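You operate a simulated robot arm through the tools that you are given. There is no shell and no other tool. Be economical: measure what you need, move in short steps, check, and stop when the job is done.

Carry out the task below with a simulated robot arm. There is one attempt and no reset: what you move stays moved.

JOB
Swap the wooden stool's white leg for the black leg and tighten it.
Fine: stool collar loose first; white leg into the yellow holder; end on the green band.

It is judged by the outcome, as a careful person would: the job done as asked, and still so three seconds after it is handed in. It fails if anything else is knocked over, pushed out of place, dropped, spilled or broken.

ROBOT AND FRAMES
A 6-joint arm with a two-finger parallel gripper, fixed in place. Base frame: the origin is at the foot of the arm, x ahead of it, y to its left, z up. Readings come in m, rad, newtons and seconds.
With the tool pointing down near the work surface it reaches from about 0.26 to 0.68 m from the base axis. Its first joint turns from -1.152 to 1.152 rad. Payload 2.9 kg.
The TCP is the grasp point between the finger pads, 0.03 m short of the fingertips. In the tool frame z runs along the fingers and y along their closing line. Largest opening 0.11 m; finger width 0.02, thickness 0.01; the body of the gripper, 0.048 by 0.112 m, starts 0.055 m behind the TCP.
Orientation is that of the tool frame in the base frame, as a unit quaternion [w, x, y, z]. With the fingers straight down and closing along the base's y, the tool's x points along the base's -x, its y along +y and its z along -z.

CONTROLS
- The arm moves only by the tool play_rows. Its argument "rows" is a list that holds one entry, the list of rows, each a list of 7 numbers: the turn, a rotation vector about the base's x, y, z in rad, then the shift along the base's x, y, z in m, then the opening, from 0 (shut) to 1 (fully open). In form: [[[ax, ay, az, x, y, z, gripper], ...]]. A call has 1 to 12 rows; each row shifts and turns the commanded pose from where the row before left it. Rows are played at 5 a second. More than 0.05 m and 0.15 rad between two rows, or a gripper value outside its range, and nothing of the call is played. A pose out of reach is approached as far as the arm can. The call stops where the force on the tool passes 40 N (or 10 N more than at its start, if that is more) or the arm is blocked; 0.2 s more then pass. Each finger travels about 0.108 m/s and halts on what it meets, pressing with about 32 N; the grip force reading is that of the motor and also rises with nothing between the fingers. The clock runs only during rows and for 0.2 s after the last one: add rows that do not move to give the fingers time. The reply holds the time, the measured pose of the TCP, the force on the tool along the base axes, the opening and the grip force, in the units named above and with some noise, with the torque about the TCP (base axes, N m) and any sound that the robot's microphone picked up.
- Cameras (640 x 400 px; columns grow to the right, rows downward): "scene" is fixed at [0.0826, 0.4376, 1.3861]; the picture's right is [-0.64, -0.77, 0.00], its down [-0.45, 0.37, -0.81] and it looks along [0.63, -0.52, -0.59] (base axes); focal length 365 px, centre (320, 200). "wrist" rides on the gripper at [0.072, 0.017, -0.103] in the tool frame; the picture's right is [-0.23, 0.97, 0.00], its down [-0.76, -0.18, -0.62] and it looks along [-0.61, -0.14, 0.78] (tool axes); focal length 222 px, centre (320, 200). There is no depth. A picture from a camera that has moved, and an enlarged one, comes with that camera's place and axes in the base frame and with its lens. The place of the scene camera against the robot may be out by one fixed shift of up to 0.012 m in any direction.
- grab_frame(camera): a new picture of that camera. No time passes.
- inspect(camera, box): a new picture of the part [left, top, right, bottom] of that camera's present view, enlarged. No time passes.
- close_job(): hands the job in; it is judged then, once.

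Work in short steps. Places have to be worked out from the pictures, the camera data and where the tool is seen: move nearer, look again, correct. Check each grasp and each placing, and mend what went wrong. You have 120 turns and 68 pictures in all, those below and enlarged ones among them. Open the gripper and draw the arm clear of the work before you hand the job in, unless the task says otherwise; then end with one line.

The tools are called after "Request:" as a command line: name --argument value ..., lists and objects as JSON in quotes. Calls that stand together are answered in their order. play_rows: Moves the arm, as the interface text tells. Its arguments: {"type":"object","properties":{"rows":{"type":"array","items":{"type":"array","items":{"type":"array","items":{"type":"number"}}}}},"required":["rows"]} The other tools are called the same way: grab_frame (camera) takes a picture; inspect (camera, box) takes an enlarged picture of a part of a camera's view; close_job () hands the job in.

At the start:

```text
time_s: 0.0
tool_pos: [0.3729, 0.0584, 1.0918]
tool_rot: [0.001, 0.001, 1.0, 0.001]
ft_force: [0.2, -0.9, 0.1]
torque: [0.01, -0.03, -0.02]
width: 0.1102
finger_force: 0.2
```

scene: 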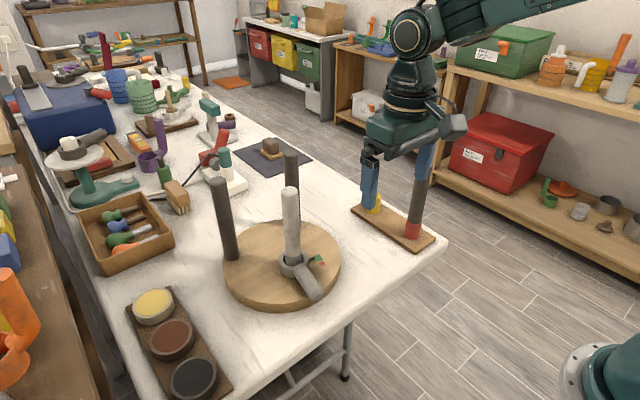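
wrist: 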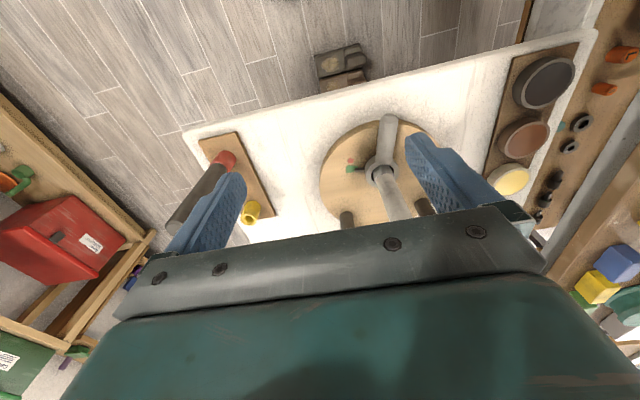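

The stool lies seat-down with two black legs and one white leg in a collar with a lever. A spare black leg stands in a red holder, and a yellow holder is empty. I'll zoom in on the details.

Request:
inspect --camera "scene" --box '[200, 140, 360, 310]'

Request:
inspect --camera "scene" --box '[330, 120, 470, 260]'

Request:
inspect --camera "wrist" --box '[180, 80, 460, 250]'

```text
2.35 times, centred on (280, 225) of scene
camera zoom: at [0.0826, 0.4376, 1.3861], right [-0.64, -0.77, 0.0], down [-0.45, 0.37, -0.81], along [0.63, -0.52, -0.59], focal length 859 px, centre (414, 141)
```

zoom: 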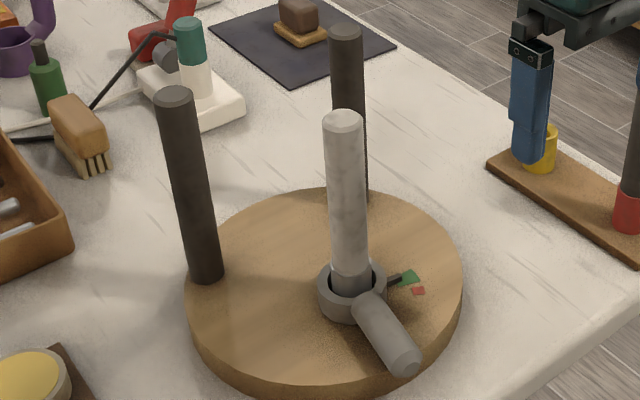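

```text
2.86 times, centred on (400, 190) of scene
camera zoom: at [0.0826, 0.4376, 1.3861], right [-0.64, -0.77, 0.0], down [-0.45, 0.37, -0.81], along [0.63, -0.52, -0.59], focal length 1043 px, centre (91, 229)
```

zoom: 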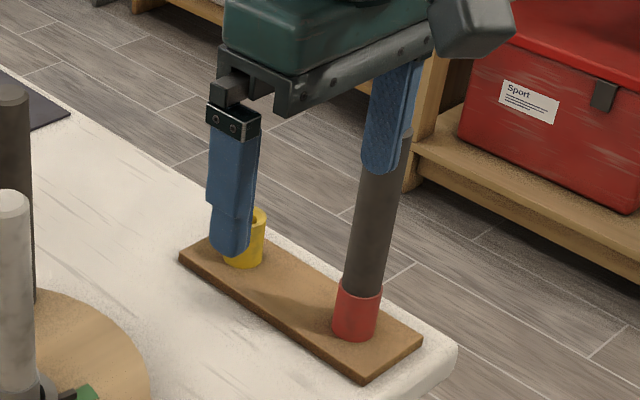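

```text
2.29 times, centred on (320, 165) of wrist
camera zoom: at [0.2993, 0.0748, 1.1936], right [0.23, 0.97, 0.0], down [0.76, -0.18, 0.62], along [0.61, -0.14, -0.78], focal length 508 px, centre (320, 280)
```

zoom: 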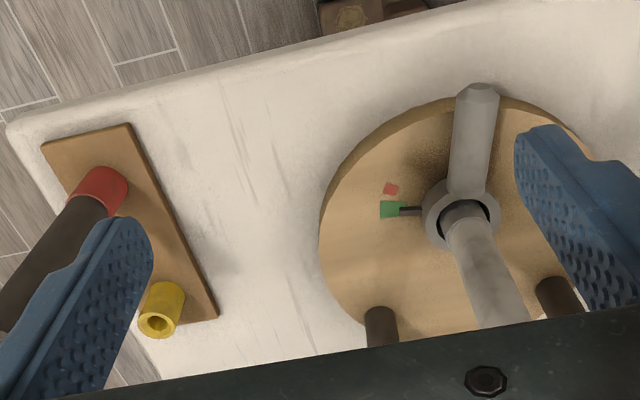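

The collar sits near (0.536, 0.137, 0.84) and its handle points toward the robot. I'll move nearer to read the marker and the collar.

Request:
play_rows --rows '[[[0, 0, 0, 0.0, 0.03, -0.03, 1], [0, 0, 0, 0.0, 0.03, -0.03, 1], [0, 0, 0, -0.01, 0.01, -0.03, 1], [0, 0, 0, 0, 0, 0, 1]]]'

Request:
grab_frame --camera "wrist"

Request:
grab_frame --camera "scene"

```text
time_s: 1.0
tool_pos: [0.3628, 0.1287, 1.001]
tool_rot: [0.0, 0.0, 1.0, 0.0]
ft_force: [0.2, -0.5, -0.6]
torque: [0.01, 0.02, 0.0]
width: 0.1102
finger_force: 0.1
```

```text
62 pictures are left
camera wrist: at [0.2894, 0.1443, 1.1039], right [0.23, 0.97, 0.0], down [0.76, -0.18, 0.62], along [0.61, -0.14, -0.78], focal length 222 px, centre (320, 200)
```

wrist: 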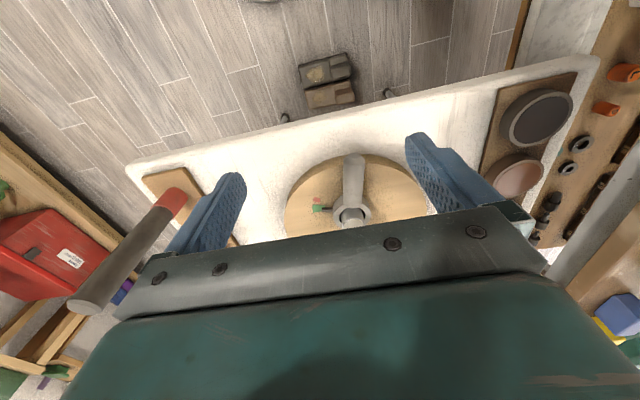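

```text
61 pictures are left
```

scene: 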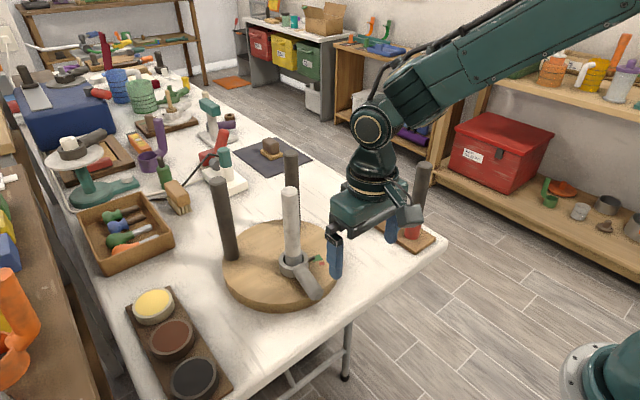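

I'll enlarge the collar marker in both views.

Request:
inspect --camera "wrist" --box '[280, 145, 400, 235]'

Request:
inspect --camera "scene" --box '[265, 235, 345, 305]'

Request:
inspect --camera "scene" --box '[340, 150, 450, 255]'

```text
4.44 times, centred on (340, 190) of wrist
camera zoom: at [0.2894, 0.1443, 1.1039], right [0.23, 0.97, 0.0], down [0.76, -0.18, 0.62], along [0.61, -0.14, -0.78], focal length 987 px, centre (231, 244)
```

zoom: 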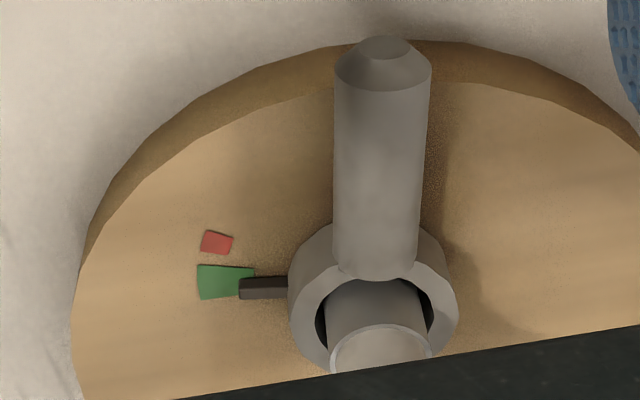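

```text
5.71 times, centred on (305, 270) of scene
camera zoom: at [0.0826, 0.4376, 1.3861], right [-0.64, -0.77, 0.0], down [-0.45, 0.37, -0.81], along [0.63, -0.51, -0.59], focal length 2085 px, centre (406, -200)
```

zoom: 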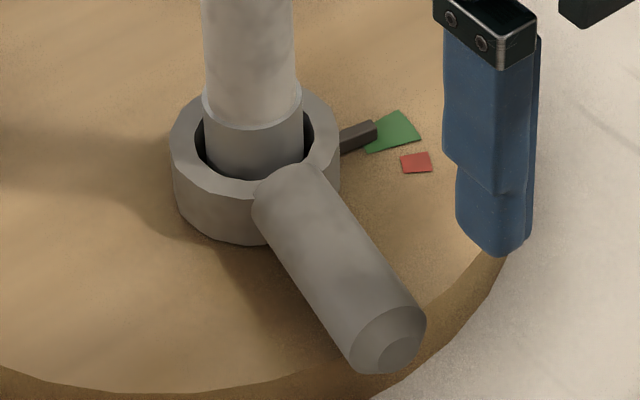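

```text
3.81 times, centred on (395, 202) of scene
camera zoom: at [0.0826, 0.4376, 1.3861], right [-0.64, -0.77, 0.0], down [-0.45, 0.37, -0.81], along [0.63, -0.51, -0.59], focal length 1390 px, centre (34, 190)
```

zoom: 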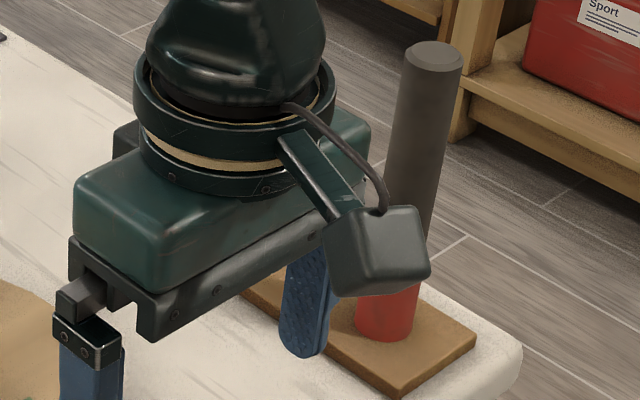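

The pointer sits on the green patch, with red on the clockwise (over-tight) side, so loosening is counter-clockwise. The handle is horizontal at z≈0.84, from the collar (0.532, 0.1405) to its tip (0.432, 0.156). I'll approach its outer part tilted back, so the wrist stays clear of the leg.

Request:
play_rows --rows '[[[0, -0.125, 0, 0.02, 0.005, -0.0, 1], [0, -0.125, 0, 0.02, 0.005, -0.02, 1], [0, 0, -0.08, 0.02, 0.005, -0.02, 1], [0, 0, -0.08, 0.02, 0.005, -0.02, 1], [0, 0, 0, 0.01, 0.003, -0.02, 1], [0, 0, 0, 0, 0, 0, 1]]]'

Request:
grab_frame --camera "wrist"

Request:
grab_frame --camera "scene"

```text
time_s: 2.4
tool_pos: [0.4521, 0.1519, 0.9203]
tool_rot: [0.125, 0.08, 0.989, -0.01]
ft_force: [-0.6, 0.2, 0.0]
torque: [0.0, 0.02, -0.02]
width: 0.1102
finger_force: 0.2
```

```text
57 pictures are left
camera wrist: at [0.3599, 0.1826, 1.0021], right [0.37, 0.93, 0.06], down [0.55, -0.27, 0.79], along [0.75, -0.26, -0.61], focal length 222 px, centre (320, 200)
```

wrist: 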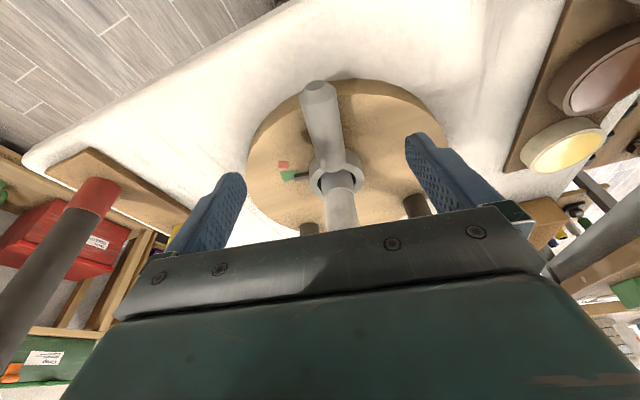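

```text
56 pictures are left
```

scene: 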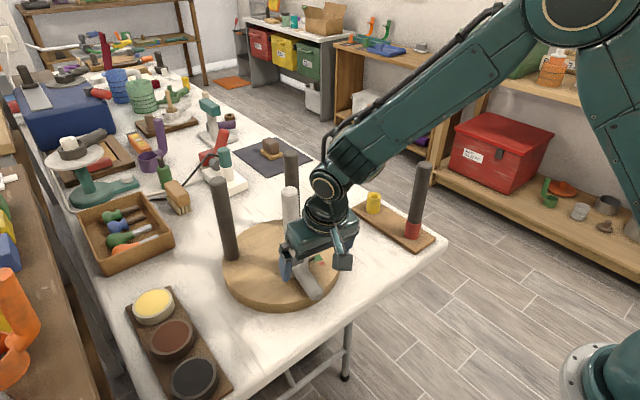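

Handle axis at x≈0.452 looks like y≈0.156, with a bit more yaw. I'll trim and descend.

Request:
play_rows --rows '[[[0, 0, -0.04, 0, 0.004, -0.02, 1], [0, 0, 0, 0, 0, -0.02, 1], [0, 0, 0, 0, 0, -0.012, 1], [0, 0, 0, 0, 0, -0.006, 0.7], [0, 0, 0, 0, 0, 0, 0.5]]]'

Request:
grab_frame --camera "wrist"

Request:
inspect --camera "scene" --box '[250, 210, 370, 310]'

```text
time_s: 3.6
tool_pos: [0.4528, 0.1558, 0.8624]
tool_rot: [0.124, 0.098, 0.987, -0.012]
ft_force: [-0.8, 0.1, -0.9]
torque: [0.01, -0.03, -0.04]
width: 0.0547
finger_force: 0.0
```

```text
55 pictures are left
camera wrist: at [0.361, 0.1903, 0.9444], right [0.41, 0.91, 0.06], down [0.54, -0.29, 0.79], along [0.74, -0.29, -0.61], focal length 222 px, centre (320, 200)
```

wrist: 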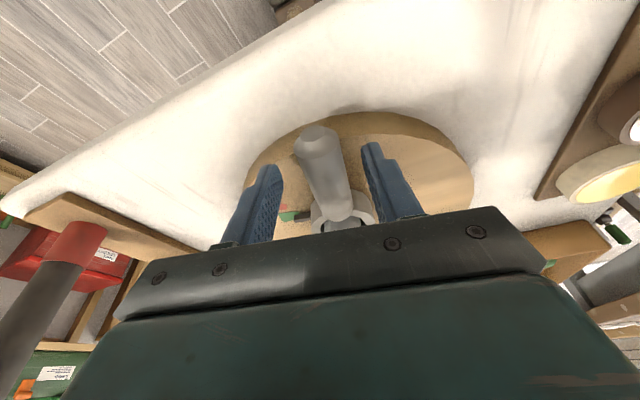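

```text
4.00 times, centred on (310, 260) of scene
camera zoom: at [0.0826, 0.4376, 1.3861], right [-0.64, -0.77, 0.0], down [-0.45, 0.37, -0.81], along [0.63, -0.52, -0.59], focal length 1460 px, centre (360, -40)
```

zoom: 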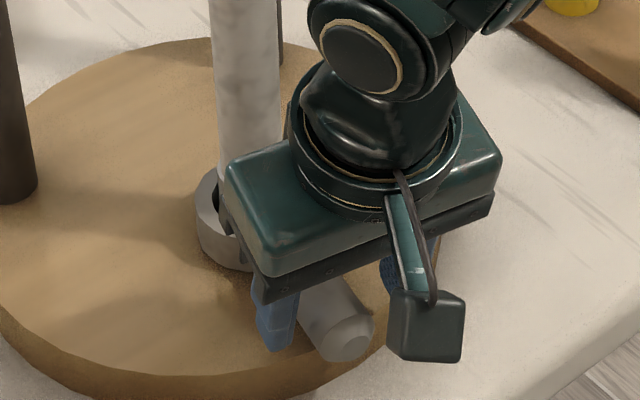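

The fingers straddle the handle. I'll lower 5 mm and close.

Request:
play_rows --rows '[[[0, 0, 0, 0, 0, -0.005, 0.45], [0, 0, 0, 0, 0, 0, 0.2], [0, 0, 0, 0, 0, 0, 0.15], [0, 0, 0, 0, 0, 0, 0.1]]]'

Request:
grab_frame --camera "wrist"

```text
time_s: 4.6
tool_pos: [0.4527, 0.1554, 0.8566]
tool_rot: [0.124, 0.099, 0.987, -0.013]
ft_force: [-1.9, 1.2, -0.6]
torque: [0.04, -0.11, 0.27]
width: 0.0296
finger_force: 31.9
```

```text
53 pictures are left
camera wrist: at [0.3612, 0.1907, 0.9397], right [0.41, 0.91, 0.06], down [0.54, -0.29, 0.79], along [0.74, -0.29, -0.61], focal length 222 px, centre (320, 200)
```

wrist: 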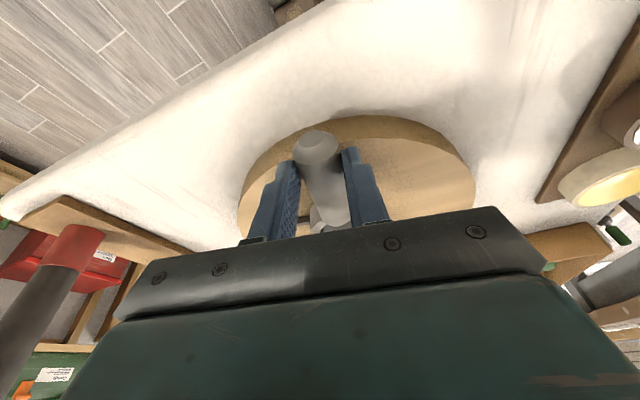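

Handle gripped (0.0296 m). I'll turn it counter-clockwise around the collar axis, starting with 0.4 rad and watching the forces.

Request:
play_rows --rows '[[[0, 0, 0.1, -0.0011, -0.008, 0, 0.1], [0, 0, 0.1, -0.0003, -0.008, 0, 0.1], [0, 0, 0.1, 0.0005, -0.0081, 0, 0.1], [0, 0, 0.1, 0.0013, -0.0079, 0, 0.1], [0, 0, 0, 0, 0, 0, 0.1]]]'

Request:
grab_frame --camera "wrist"

Request:
inspect --camera "scene" --box '[220, 170, 380, 310]'

```text
time_s: 5.8
tool_pos: [0.453, 0.123, 0.858]
tool_rot: [0.124, -0.098, 0.987, 0.011]
ft_force: [-4.9, -8.5, 8.1]
torque: [-0.19, 0.08, -0.57]
width: 0.0295
finger_force: 32.0
```

```text
52 pictures are left
camera wrist: at [0.355, 0.1195, 0.9396], right [0.02, 1.0, 0.05], down [0.61, -0.06, 0.79], along [0.79, 0.01, -0.61], focal length 222 px, centre (320, 200)
```

wrist: 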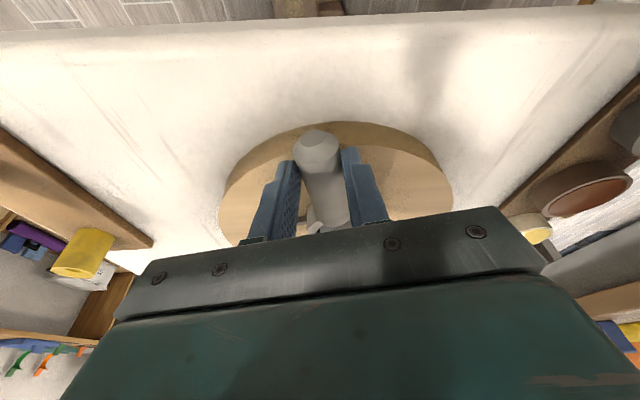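

```text
2.86 times, centred on (300, 240) of scene
camera zoom: at [0.0824, 0.4373, 1.3862], right [-0.64, -0.77, 0.0], down [-0.45, 0.37, -0.81], along [0.63, -0.51, -0.59], focal length 1043 px, centre (377, 86)
```

zoom: 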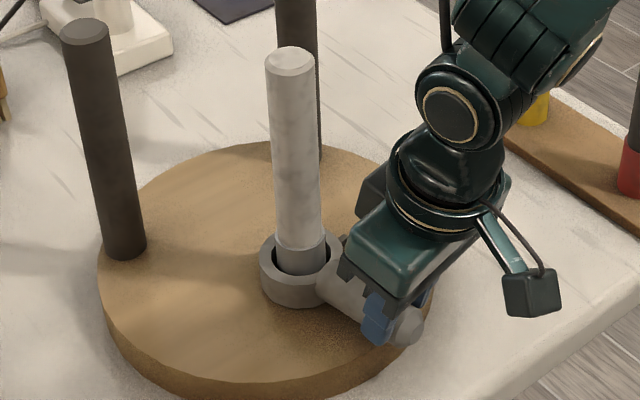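

The handle and collar turn freely and the seat stays put. I'll continue another 0.4 rad.

Request:
play_rows --rows '[[[0, 0, 0.1, 0.0021, -0.0078, 0, 0.1], [0, 0, 0.1, 0.0029, -0.0076, 0, 0.1], [0, 0, 0.1, 0.0036, -0.0072, 0, 0.1], [0, 0, 0.1, 0.0043, -0.0068, 0, 0.1], [0, 0, 0, 0, 0, 0, 0.1]]]'

Request:
inspect --camera "scene" --box '[220, 170, 380, 310]'

```text
time_s: 7.0
tool_pos: [0.4667, 0.0932, 0.8582]
tool_rot: [0.118, -0.293, 0.948, 0.036]
ft_force: [-10.3, -11.0, 5.5]
torque: [-0.49, 0.58, -0.7]
width: 0.0303
finger_force: 31.9
```

```text
2.86 times, centred on (300, 240) of scene
camera zoom: at [0.0823, 0.4373, 1.3862], right [-0.64, -0.77, 0.0], down [-0.45, 0.37, -0.81], along [0.63, -0.51, -0.59], focal length 1043 px, centre (377, 86)
```

zoom: 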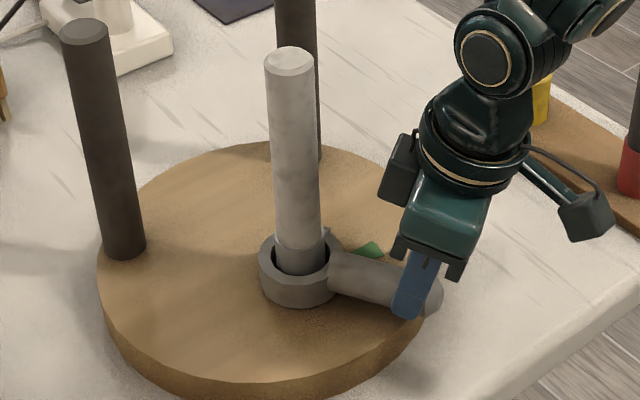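

The force is mostly radial, from a small centre misfit. The pointer is now well past green. I'll turn another 0.4 rad with a slight outward correction.

Request:
play_rows --rows '[[[0, 0, 0.1, 0.004, -0.0074, 0, 0.1], [0, 0, 0.1, 0.0046, -0.0068, 0, 0.1], [0, 0, 0.1, 0.0061, -0.0052, 0, 0.1], [0, 0, 0.1, 0.0067, -0.0046, 0, 0.1], [0, 0, 0, 0, 0, 0, 0.1]]]'

Request:
inspect --camera "scene" --box '[220, 170, 380, 310]'

```text
time_s: 8.2
tool_pos: [0.4886, 0.0703, 0.859]
tool_rot: [0.11, -0.476, 0.87, 0.06]
ft_force: [0.8, -0.6, 6.1]
torque: [0.17, -0.09, -0.98]
width: 0.0334
finger_force: 32.0
```

```text
2.86 times, centred on (300, 240) of scene
camera zoom: at [0.0825, 0.4375, 1.3861], right [-0.64, -0.77, 0.0], down [-0.45, 0.37, -0.81], along [0.63, -0.51, -0.59], focal length 1043 px, centre (377, 86)
```

zoom: 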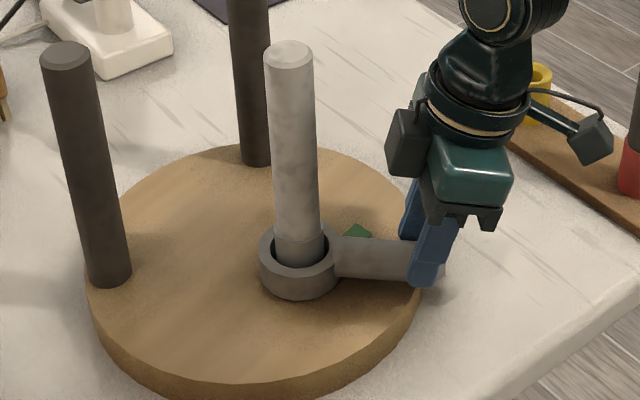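

The loosening end stop was reached at about 0.8 rad, and the last bit turned the whole stool by about 0.2 rad. I'll release now and correct the stool later. Opening and lifting straight up.

Request:
play_rows --rows '[[[0, 0, 0, 0, 0, 0, 0.35], [0, 0, 0, 0, 0, 0, 0.5], [0, 0, 0, 0, 0, 0.03, 0.6], [0, 0, 0, -0.01, -0.01, 0.05, 0.8], [0, 0, 0, -0.02, -0.01, 0.05, 1], [0, 0, 0, -0.02, 0, 0.03, 1], [0, 0, 0, 0, 0, 0, 1]]]'

Request:
grab_frame --camera "wrist"

Request:
grab_frame --camera "scene"

```text
refused: row 4 steps farther than a row can; nothing moved
```

```text
48 pictures are left
camera wrist: at [0.4211, -0.0016, 0.9404], right [-0.7, 0.71, 0.06], down [0.46, 0.39, 0.79], along [0.54, 0.58, -0.61], focal length 222 px, centre (320, 200)
```

wrist: 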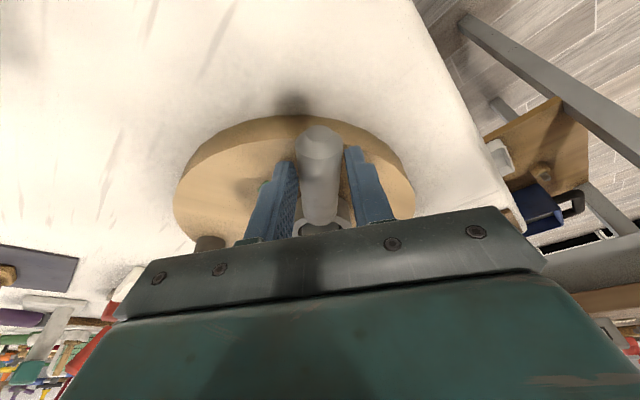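

```text
47 pictures are left
```

scene: 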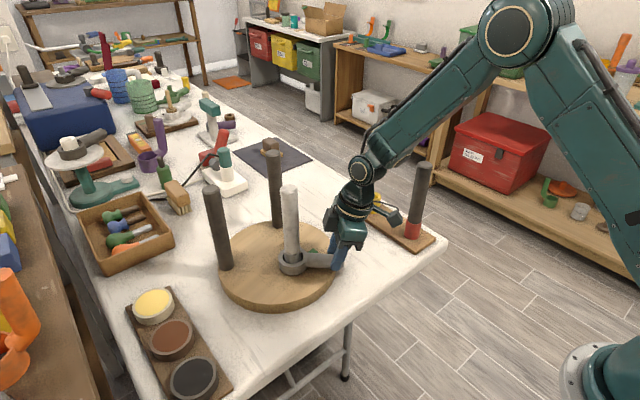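

Request:
play_rows --rows '[[[0, 0, 0, 0, 0, 0, 0.35], [0, 0, 0, 0, 0, 0, 0.5], [0, 0, 0, 0, 0, 0.03, 0.6], [0, 0, 0, -0.01, -0.01, 0.045, 0.8], [0, 0, 0, -0.02, -0.01, 0.04, 1], [0, 0, -0.14, -0.02, 0, 0.04, 1], [-0.07, 0.045, -0.1, 0, 0, 0.04, 1], [-0.07, 0.045, -0.1, 0, 0, 0.02, 1], [-0.07, 0.045, -0.1, 0, 0, 0.0, 1], [0, 0, -0.14, 0, 0, 0, 1], [0, 0, -0.14, 0, 0, 0, 1], [0, 0, -0.14, 0, 0, 0, 1]]]'

```text
time_s: 10.8
tool_pos: [0.4383, 0.0502, 1.0719]
tool_rot: [0.008, -0.072, 0.997, -0.035]
ft_force: [-0.1, 0.4, -0.6]
torque: [-0.03, -0.01, -0.03]
width: 0.1099
finger_force: 0.1
```

Correcting the leftover tilt, then looking at the leg top.

Request:
play_rows --rows '[[[0.035, 0.008, -0.072, 0, 0.03, 0.01, 1], [0.035, 0.008, -0.072, 0, 0.03, 0.0, 1], [0, 0, 0, 0, 0.02, 0, 1], [0, 0, 0, 0, 0.0, 0, 1]]]'

Request:
grab_frame --camera "wrist"

Request:
inspect --camera "scene" --box '[190, 140, 350, 310]'

```text
time_s: 11.8
tool_pos: [0.4358, 0.1308, 1.0825]
tool_rot: [-0.001, -0.001, 1.0, 0.001]
ft_force: [-1.1, -0.2, -0.4]
torque: [0.0, 0.04, -0.02]
width: 0.1098
finger_force: 0.0
```

```text
46 pictures are left
camera wrist: at [0.3632, 0.1462, 1.1846], right [0.22, 0.97, 0.0], down [0.76, -0.18, 0.62], along [0.61, -0.14, -0.78], focal length 222 px, centre (320, 200)
```

wrist: 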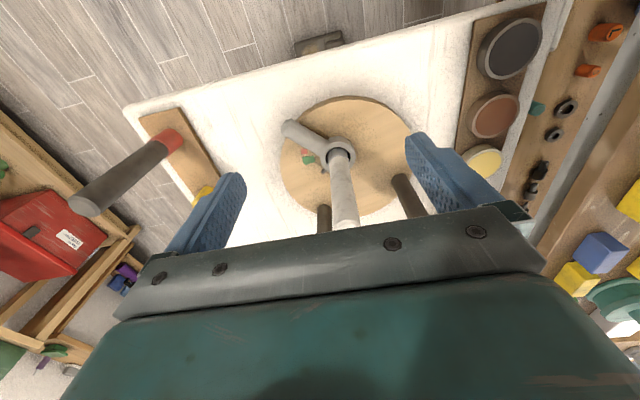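

```text
2.35 times, centred on (270, 225) of scene
camera zoom: at [0.0825, 0.4376, 1.3861], right [-0.64, -0.77, 0.0], down [-0.45, 0.37, -0.81], along [0.63, -0.51, -0.59], focal length 859 px, centre (438, 141)
```

zoom: 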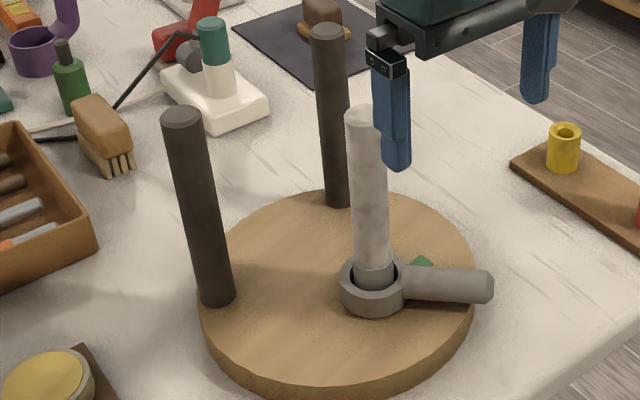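

The white leg is at about (0.533, 0.143), top z≈1.02. I'll go above it and down, TCP to z≈0.975, with the gripper still open.

Request:
play_rows --rows '[[[0, 0, 0, 0.045, 0.006, 0, 1], [0, 0, 0, 0.045, 0.006, 0, 1], [0, 0, 0, 0.006, 0, 0, 1], [0, 0, 0, 0, 0, -0.03, 1], [0, 0, 0, 0, 0, -0.03, 1], [0, 0, 0, 0, 0, -0.03, 1], [0, 0, 0, 0, 0, -0.015, 1], [0, 0, 0, 0, 0, 0, 1]]]'

Request:
inspect --camera "scene" --box '[200, 130, 380, 310]'

Request:
grab_frame --camera "wrist"

```text
time_s: 13.6
tool_pos: [0.5333, 0.1435, 0.9782]
tool_rot: [0.0, -0.001, 1.0, 0.001]
ft_force: [-0.2, -0.3, -0.7]
torque: [0.0, 0.05, -0.01]
width: 0.1098
finger_force: 0.1
```

```text
2.22 times, centred on (290, 220) of scene
camera zoom: at [0.0826, 0.4376, 1.3861], right [-0.64, -0.77, 0.0], down [-0.45, 0.37, -0.81], along [0.63, -0.52, -0.59], focal length 811 px, centre (387, 156)
```

zoom: 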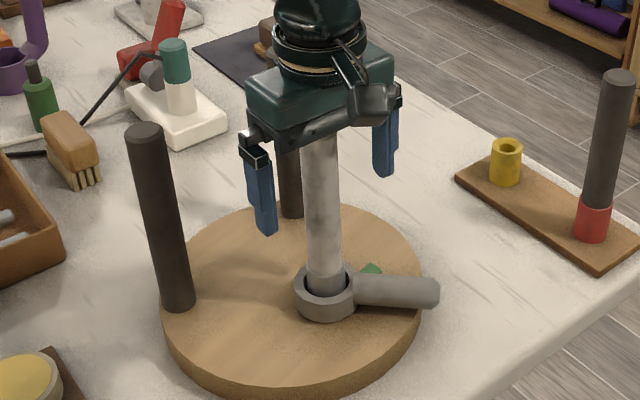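

```text
43 pictures are left
camera wrist: at [0.4598, 0.1579, 1.0803], right [0.22, 0.97, 0.0], down [0.76, -0.18, 0.62], along [0.61, -0.14, -0.78], focal length 222 px, centre (320, 200)
```

wrist: 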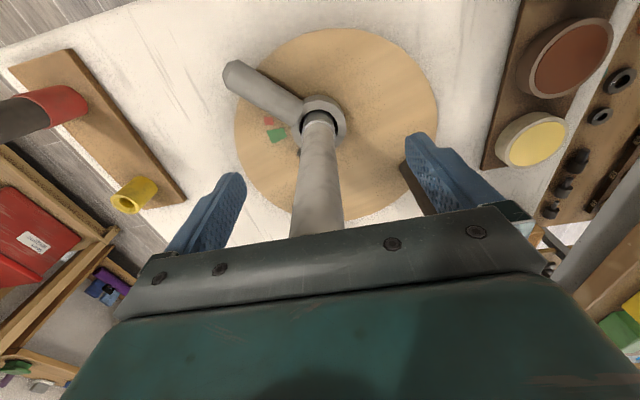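

The leg is centred between the fingers. Closing.

Request:
play_rows --rows '[[[0, 0, 0, 0, 0, 0, 0.6], [0, 0, 0, 0, 0, 0, 0.35], [0, 0, 0, 0, 0, 0, 0.1], [0, 0, 0, 0, 0, 0, 0.1], [0, 0, 0, 0, 0, 0, 0.1]]]'

```text
time_s: 14.8
tool_pos: [0.5332, 0.1417, 0.9773]
tool_rot: [0.0, -0.002, 1.0, 0.0]
ft_force: [0.0, 0.3, -0.6]
torque: [0.01, -0.03, 0.0]
width: 0.0111
finger_force: 0.1
```

The fingers closed to 0.011 with no grip, so the leg is not between them. Looking.

Request:
grab_frame --camera "wrist"

Request:
inspect --camera "scene" --box '[220, 130, 360, 300]'

```text
42 pictures are left
camera wrist: at [0.4598, 0.1578, 1.0805], right [0.22, 0.97, 0.0], down [0.76, -0.18, 0.62], along [0.61, -0.14, -0.78], focal length 222 px, centre (320, 200)
```

wrist: 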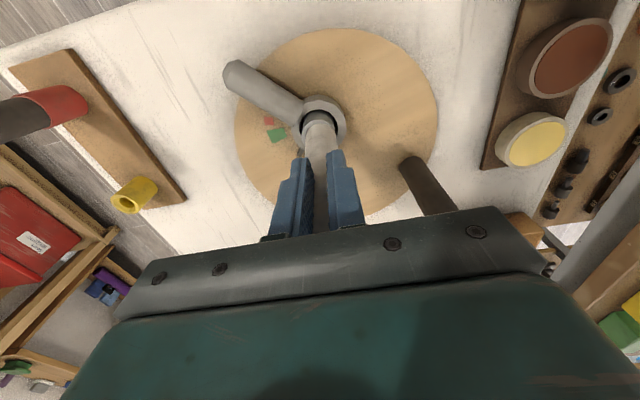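

```text
2.35 times, centred on (290, 215) of scene
camera zoom: at [0.0826, 0.4376, 1.3861], right [-0.64, -0.77, 0.0], down [-0.45, 0.37, -0.81], along [0.63, -0.52, -0.59], focal length 859 px, centre (391, 165)
```

zoom: 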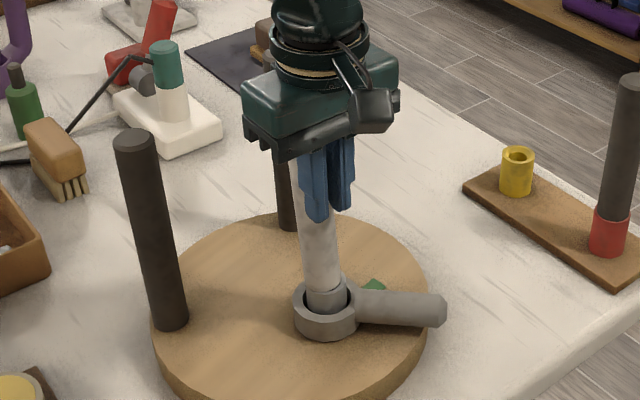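

The leg likely squeezed out in +x, because its axis is about 1 cm farther than assumed (x≈0.545). I'll reopen and look again.

Request:
play_rows --rows '[[[0, 0, 0, 0, 0, 0, 0.5], [0, 0, 0, 0, 0, 0, 1], [0, 0, 0, 0, 0, 0, 1], [0, 0, 0, 0, 0, 0, 1]]]'

Request:
inspect --camera "wrist" --box '[220, 20, 440, 250]'

Request:
inspect --camera "scene" --box '[220, 150, 360, 300]'

```text
time_s: 15.8
tool_pos: [0.534, 0.1429, 0.9775]
tool_rot: [-0.001, -0.002, 1.0, 0.0]
ft_force: [0.4, 0.2, 0.4]
torque: [0.03, 0.02, -0.01]
width: 0.11
finger_force: 0.0
```

```text
1.74 times, centred on (330, 135) of wrist
camera zoom: at [0.4598, 0.1578, 1.0805], right [0.22, 0.97, 0.0], down [0.76, -0.18, 0.62], along [0.61, -0.14, -0.78], focal length 386 px, centre (303, 313)
```

zoom: 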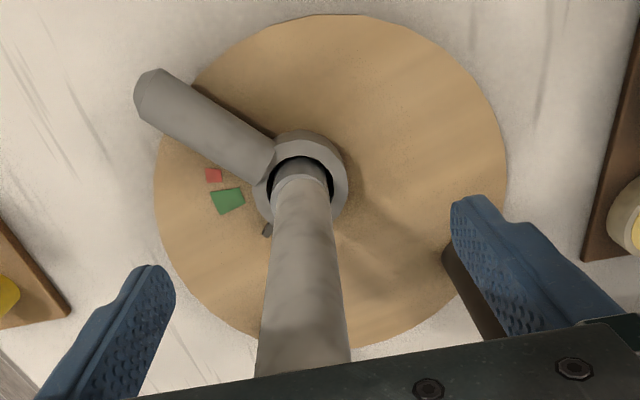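

```text
2.67 times, centred on (290, 225) of scene
camera zoom: at [0.0826, 0.4376, 1.3861], right [-0.64, -0.77, 0.0], down [-0.45, 0.37, -0.81], along [0.63, -0.52, -0.59], focal length 973 px, centre (400, 133)
```

zoom: 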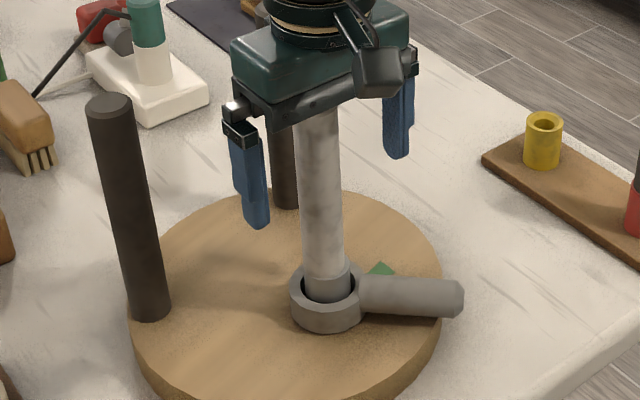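

The collar is at about (0.542, 0.1375) and the leg at gripper height at about x≈0.552. I'll shift +0.017 in x and close again.

Request:
play_rows --rows '[[[0, 0, 0, 0.009, -0.002, 0, 1], [0, 0, 0, 0.009, -0.002, 0, 0.8], [0, 0, 0, 0, 0, 0, 0.5], [0, 0, 0, 0, 0, 0, 0.3], [0, 0, 0, 0, 0, 0, 0.1], [0, 0, 0, 0, 0, 0, 0.1]]]'

Request:
inspect --camera "wrist" --box '[220, 20, 440, 250]'

```text
time_s: 17.2
tool_pos: [0.551, 0.1375, 0.9766]
tool_rot: [0.0, -0.002, 1.0, 0.0]
ft_force: [0.3, -0.3, 0.8]
torque: [-0.01, -0.04, 0.0]
width: 0.0308
finger_force: 31.8
```

```text
1.74 times, centred on (330, 135) of wrist
camera zoom: at [0.4778, 0.1538, 1.0802], right [0.22, 0.97, 0.0], down [0.76, -0.18, 0.62], along [0.61, -0.14, -0.78], focal length 386 px, centre (303, 313)
```

zoom: 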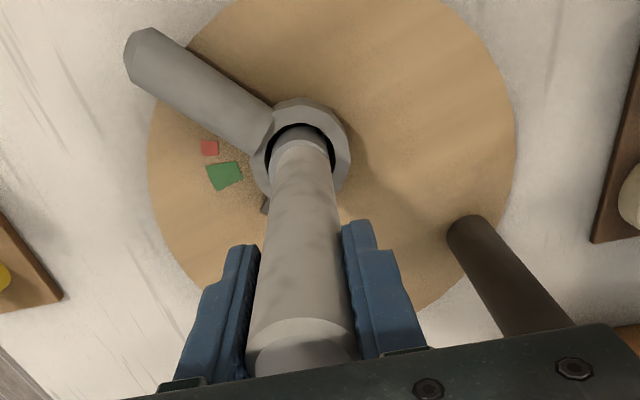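

Gripped at 0.031 m. I'll lift straight up slowly and check the forces.

Request:
play_rows --rows '[[[0, 0, 0, 0, 0, 0.01, 0.1], [0, 0, 0, 0, 0, 0.015, 0.1], [0, 0, 0, 0, 0, 0.02, 0.1], [0, 0, 0, 0, 0, 0, 0.1]]]'

Request:
inspect --camera "scene" --box '[200, 120, 380, 310]'

```text
time_s: 18.2
tool_pos: [0.5516, 0.1387, 1.0216]
tool_rot: [-0.001, -0.002, 1.0, 0.0]
ft_force: [-0.6, -0.7, -1.3]
torque: [-0.02, 0.01, 0.02]
width: 0.031
finger_force: 32.5
```

```text
2.11 times, centred on (290, 215) of scene
camera zoom: at [0.0826, 0.4376, 1.3861], right [-0.64, -0.77, 0.0], down [-0.45, 0.37, -0.81], along [0.63, -0.52, -0.59], focal length 768 px, centre (383, 168)
```

zoom: 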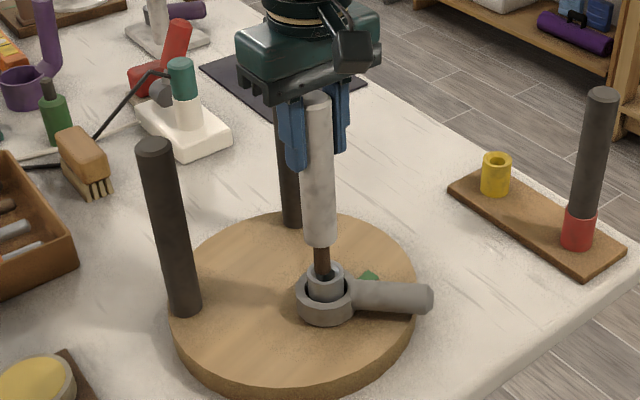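

The leg carries a thin dowel that is coming out of the collar sleeve. Continuing up.

Request:
play_rows --rows '[[[0, 0, 0, 0, 0, 0.02, 0.1], [0, 0, 0, 0, 0, 0.03, 0.1], [0, 0, 0, 0, 0, 0.03, 0.1], [0, 0, 0, 0, 0, 0, 0.1]]]'

Request:
inspect --camera "scene" --box '[200, 120, 380, 310]'

Request:
grab_frame --camera "wrist"

```text
time_s: 19.2
tool_pos: [0.5518, 0.1383, 1.1014]
tool_rot: [0.0, -0.002, 1.0, 0.0]
ft_force: [0.1, 0.0, -1.1]
torque: [0.01, -0.02, -0.03]
width: 0.031
finger_force: 31.5
```

```text
2.11 times, centred on (290, 215) of scene
camera zoom: at [0.0826, 0.4376, 1.3861], right [-0.64, -0.77, 0.0], down [-0.45, 0.37, -0.81], along [0.63, -0.52, -0.59], focal length 768 px, centre (383, 168)
```

zoom: 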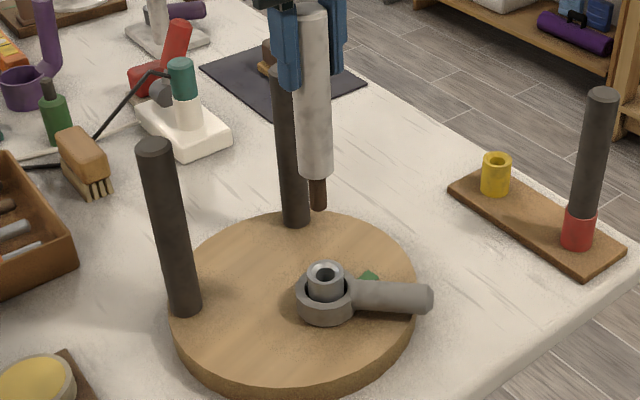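

```text
35 pictures are left
camera wrist: at [0.4779, 0.1543, 1.2054], right [0.22, 0.97, 0.0], down [0.76, -0.18, 0.62], along [0.61, -0.14, -0.78], focal length 222 px, centre (320, 200)
```

wrist: 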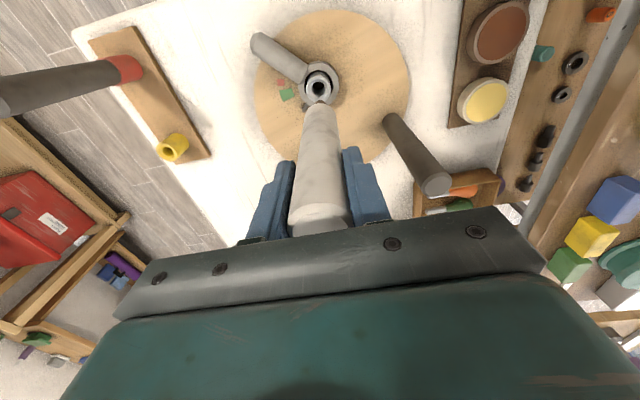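

The leg is free. I estimate the yellow holder at about (0.60, −0.168). I'll carry the leg there high up (0.59, −0.155) and then refine by sight.

Request:
play_rows --rows '[[[0, 0, 0, 0, -0.03, 0.01, 0.1], [0, 0, 0, 0, -0.042, 0, 0.1], [0, 0, 0, 0, -0.042, 0, 0.1], [0, 0, 0, 0, -0.042, 0, 0.1], [0, 0, 0, 0.01, -0.042, 0, 0.1], [0, 0, 0, 0.01, -0.042, 0, 0.1], [0, 0, 0, 0.01, -0.035, 0, 0.1], [0, 0, 0, 0.009, -0.019, 0, 0.1], [0, 0, 0, 0, 0, 0, 0.1]]]'

Request:
grab_frame --camera "wrist"

Request:
grab_frame --camera "scene"

```text
time_s: 21.2
tool_pos: [0.5899, -0.1548, 1.1112]
tool_rot: [0.001, -0.002, 1.0, 0.0]
ft_force: [0.3, -0.6, -0.9]
torque: [-0.01, 0.02, 0.01]
width: 0.0306
finger_force: 31.7
```

```text
34 pictures are left
camera wrist: at [0.5164, -0.1397, 1.215], right [0.22, 0.97, 0.0], down [0.76, -0.17, 0.62], along [0.61, -0.14, -0.78], focal length 222 px, centre (320, 200)
```

wrist: 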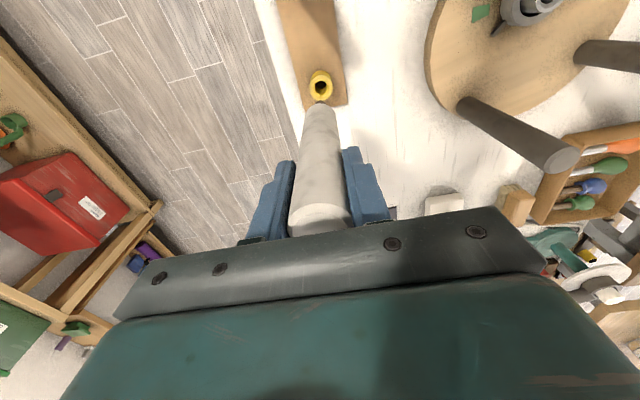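

```text
33 pictures are left
```

scene: 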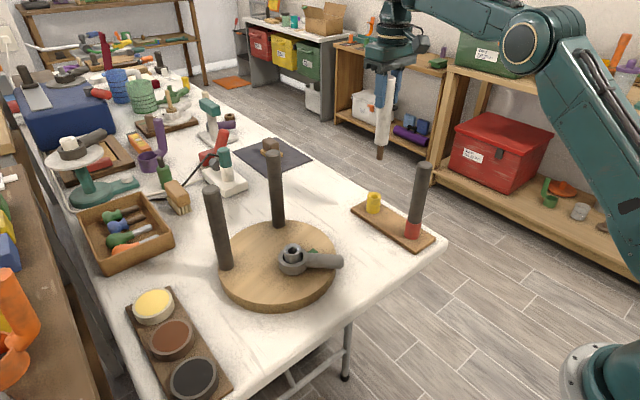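

Nearly above the holder: hole at about (0.594, −0.157), dowel tip at about z 0.95. I'll descend 0.085 and zoom in on the tip and hole.

Request:
play_rows --rows '[[[0, 0, 0, 0.002, -0.001, -0.03, 0.1], [0, 0, 0, 0, 0, -0.03, 0.1], [0, 0, 0, 0, 0, -0.025, 0.1], [0, 0, 0, 0, 0, 0, 0.1]]]'

Request:
inspect --camera "wrist" --box '[265, 50, 375, 150]'

Request:
inspect --camera "scene" --box '[330, 110, 450, 230]'

```text
time_s: 22.2
tool_pos: [0.5914, -0.1562, 1.0281]
tool_rot: [0.0, -0.002, 1.0, 0.001]
ft_force: [-0.4, 0.4, -1.5]
torque: [-0.01, 0.02, 0.02]
width: 0.0308
finger_force: 31.8
```

```text
4.00 times, centred on (320, 100) of wrist
camera zoom: at [0.5186, -0.1409, 1.1302], right [0.22, 0.97, 0.0], down [0.76, -0.18, 0.62], along [0.61, -0.14, -0.78], focal length 888 px, centre (320, 600)
```

zoom: 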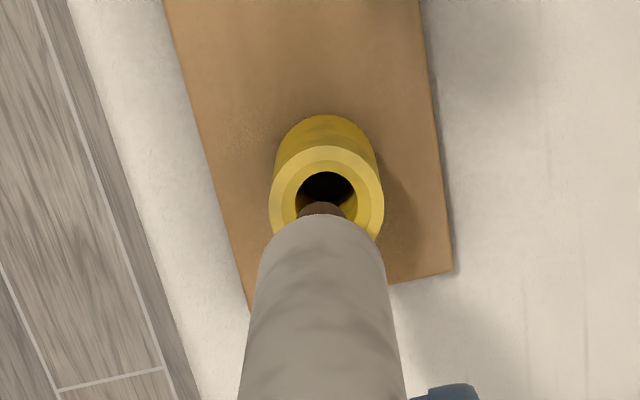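

```text
3.33 times, centred on (390, 170) of scene
camera zoom: at [0.0826, 0.4375, 1.3861], right [-0.64, -0.77, 0.0], down [-0.45, 0.37, -0.81], along [0.63, -0.52, -0.59], focal length 1216 px, centre (87, 300)
```

zoom: 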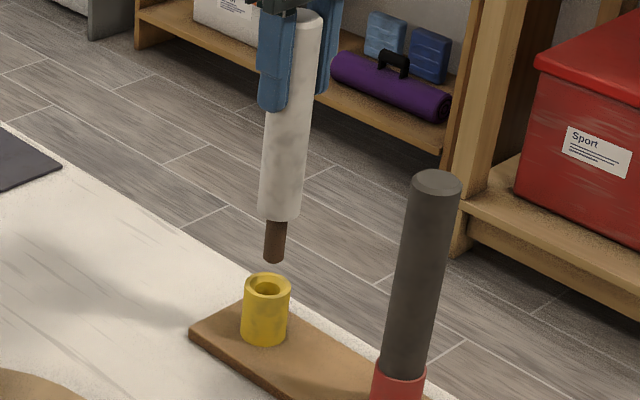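

By triangulation the tip is at (0.5875, −0.156, 0.867) and the hole at (0.5893, −0.154, 0.843). I'll shift +2 mm in x and y and lower 0.03.

Request:
play_rows --rows '[[[0, 0, 0, 0.002, 0.002, -0.01, 0.1], [0, 0, 0, 0, 0, -0.01, 0.1], [0, 0, 0, 0, 0, -0.01, 0.1], [0, 0, 0, 0, 0, 0, 0.1]]]'

Request:
inspect --camera "wrist" --box '[265, 50, 375, 150]'

Request:
inspect --camera "scene" --box '[330, 110, 450, 230]'

```text
time_s: 23.2
tool_pos: [0.5944, -0.1539, 0.9971]
tool_rot: [0.001, -0.001, 1.0, 0.001]
ft_force: [0.4, 0.0, -1.6]
torque: [0.01, -0.03, 0.0]
width: 0.0311
finger_force: 31.5
```

```text
4.00 times, centred on (320, 100) of wrist
camera zoom: at [0.5205, -0.1387, 1.1004], right [0.22, 0.97, 0.0], down [0.76, -0.18, 0.62], along [0.61, -0.14, -0.78], focal length 888 px, centre (320, 600)
```

zoom: 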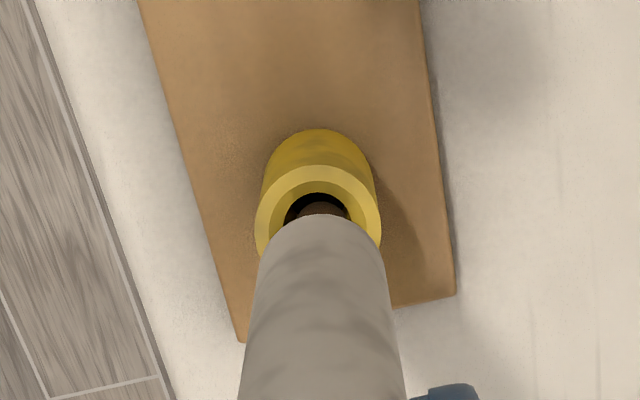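

```text
3.33 times, centred on (390, 170) of scene
camera zoom: at [0.0826, 0.4376, 1.3861], right [-0.64, -0.77, 0.0], down [-0.45, 0.37, -0.81], along [0.63, -0.52, -0.59], focal length 1216 px, centre (87, 300)
```

zoom: 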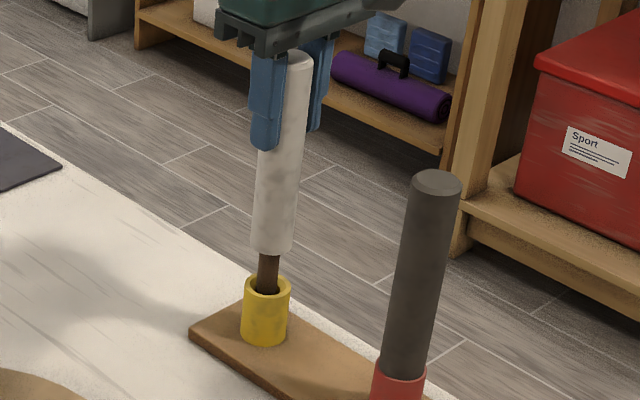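

The dowel is entering the hole and there's no contact force. I'll keep lowering until it seats.

Request:
play_rows --rows '[[[0, 0, 0, 0, 0, -0.008, 0.1], [0, 0, 0, 0, 0, -0.008, 0.1], [0, 0, 0, 0, 0, -0.006, 0.1], [0, 0, 0, 0, 0, 0, 0.1]]]'

Request:
inspect --camera "scene" --box '[330, 110, 450, 230]'

```text
time_s: 24.2
tool_pos: [0.5944, -0.1566, 0.9741]
tool_rot: [-0.001, -0.001, 1.0, 0.0]
ft_force: [-1.0, 0.9, -2.5]
torque: [-0.01, 0.01, 0.0]
width: 0.031
finger_force: 32.3
```

```text
3.33 times, centred on (390, 170) of scene
camera zoom: at [0.0826, 0.4376, 1.3861], right [-0.64, -0.77, 0.0], down [-0.45, 0.37, -0.81], along [0.63, -0.52, -0.59], focal length 1216 px, centre (87, 300)
```

zoom: 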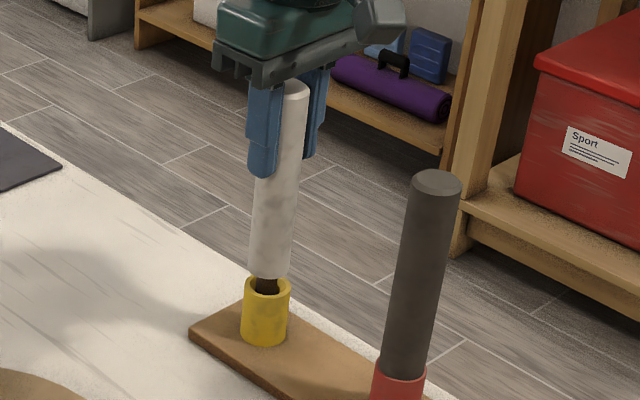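

About 1 cm remains. Continuing gently while watching Fz.

Request:
play_rows --rows '[[[0, 0, 0, 0, 0, -0.004, 0.1], [0, 0, 0, 0, 0, -0.004, 0.1], [0, 0, 0, 0, 0, -0.003, 0.1], [0, 0, 0, 0, 0, 0, 0.1]]]'

Request:
inspect --camera "scene" --box '[330, 110, 450, 230]'

```text
time_s: 25.2
tool_pos: [0.592, -0.1548, 0.9654]
tool_rot: [0.0, -0.002, 1.0, 0.0]
ft_force: [0.2, 0.0, -2.1]
torque: [0.0, 0.01, 0.0]
width: 0.0307
finger_force: 32.3
```

```text
3.33 times, centred on (390, 170) of scene
camera zoom: at [0.0826, 0.4376, 1.3861], right [-0.64, -0.77, 0.0], down [-0.45, 0.37, -0.81], along [0.63, -0.52, -0.59], focal length 1216 px, centre (87, 300)
```

zoom: 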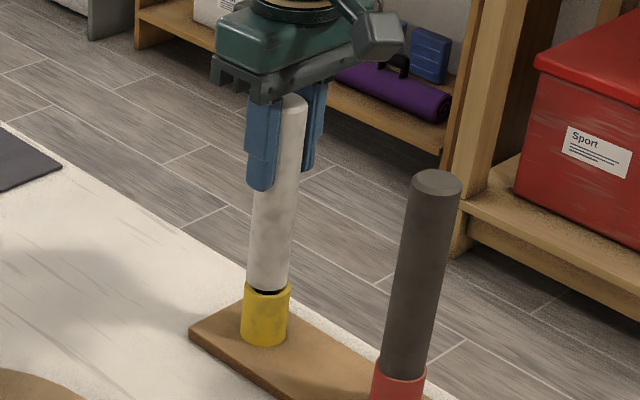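

Request:
play_rows --rows '[[[0, 0, 0, 0, 0, -0.003, 0.1], [0, 0, 0, 0, 0, -0.003, 0.1], [0, 0, 0, 0, 0, 0, 0.1]]]'

Request:
inspect --camera "scene" --box '[360, 150, 440, 250]'

```text
time_s: 26.0
tool_pos: [0.5928, -0.1534, 0.9599]
tool_rot: [0.0, -0.002, 1.0, -0.001]
ft_force: [-2.2, 1.0, 3.9]
torque: [0.05, 0.29, 0.0]
width: 0.0309
finger_force: 31.8
```

```text
4.00 times, centred on (400, 200) of scene
camera zoom: at [0.0824, 0.4376, 1.3861], right [-0.64, -0.77, 0.0], down [-0.45, 0.37, -0.81], along [0.63, -0.52, -0.59], focal length 1460 px, centre (0, 200)
```

zoom: 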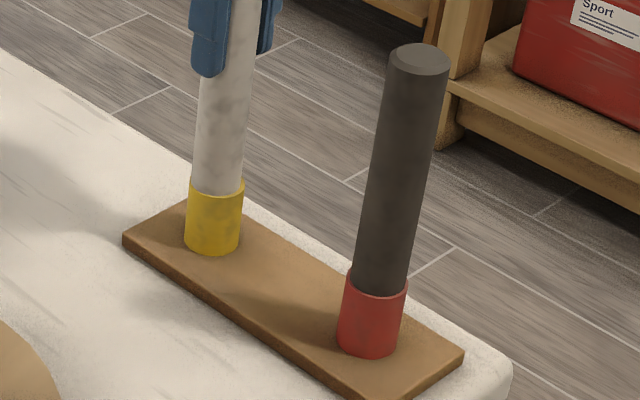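

The white leg is fully seated in the yellow holder. I'll release, rise, and move back above the spare black leg at about (0.463, −0.158).

Request:
play_rows --rows '[[[0, 0, 0, 0, 0, 0, 0.4], [0, 0, 0, 0, 0, 0, 0.7], [0, 0, 0, 0, 0, 0.02, 0.7], [0, 0, 0, 0, 0, 0.04, 0.9], [0, 0, 0, 0, 0, 0.045, 1], [0, 0, 0, 0, 0, 0.04, 1], [0, 0, 0, -0.045, 0, 0, 1], [0, 0, 0, -0.045, 0, 0, 1], [0, 0, 0, -0.045, -0.003, 0, 1], [0, 0, 0, 0, 0, 0, 1]]]'

Request:
grab_frame --camera "wrist"

Request:
inspect --camera "scene" --box '[340, 110, 460, 260]'

```text
time_s: 28.2
tool_pos: [0.4595, -0.1579, 1.1031]
tool_rot: [0.001, -0.002, 1.0, 0.0]
ft_force: [0.3, -0.3, -0.1]
torque: [-0.01, 0.0, 0.03]
width: 0.1101
finger_force: 0.0
```

```text
25 pictures are left
camera wrist: at [0.3854, -0.1417, 1.2064], right [0.22, 0.97, 0.0], down [0.76, -0.18, 0.62], along [0.61, -0.14, -0.78], focal length 222 px, centre (320, 200)
```

wrist: 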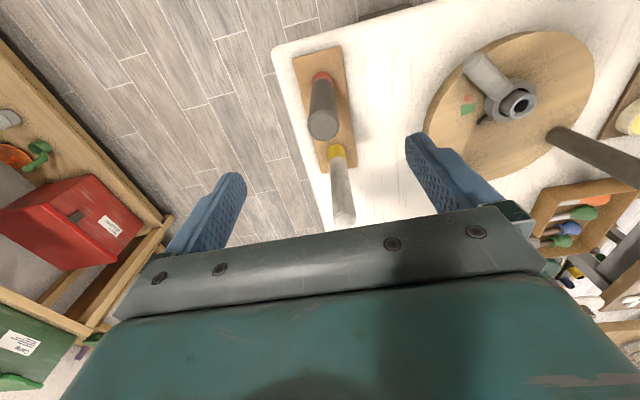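

```text
2.67 times, centred on (400, 185) of scene
camera zoom: at [0.0825, 0.4376, 1.3861], right [-0.64, -0.77, 0.0], down [-0.45, 0.37, -0.81], along [0.63, -0.52, -0.59], focal length 973 px, centre (107, 240)
```

zoom: 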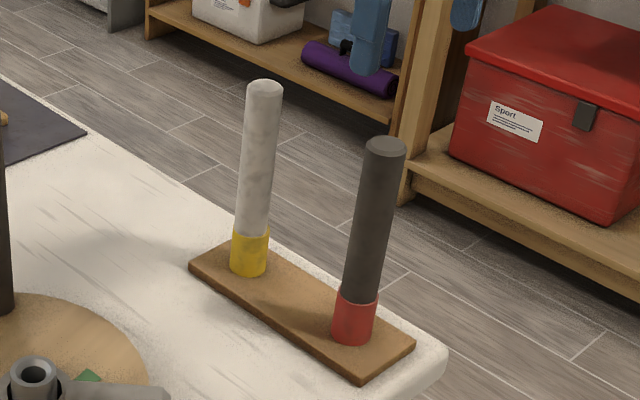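

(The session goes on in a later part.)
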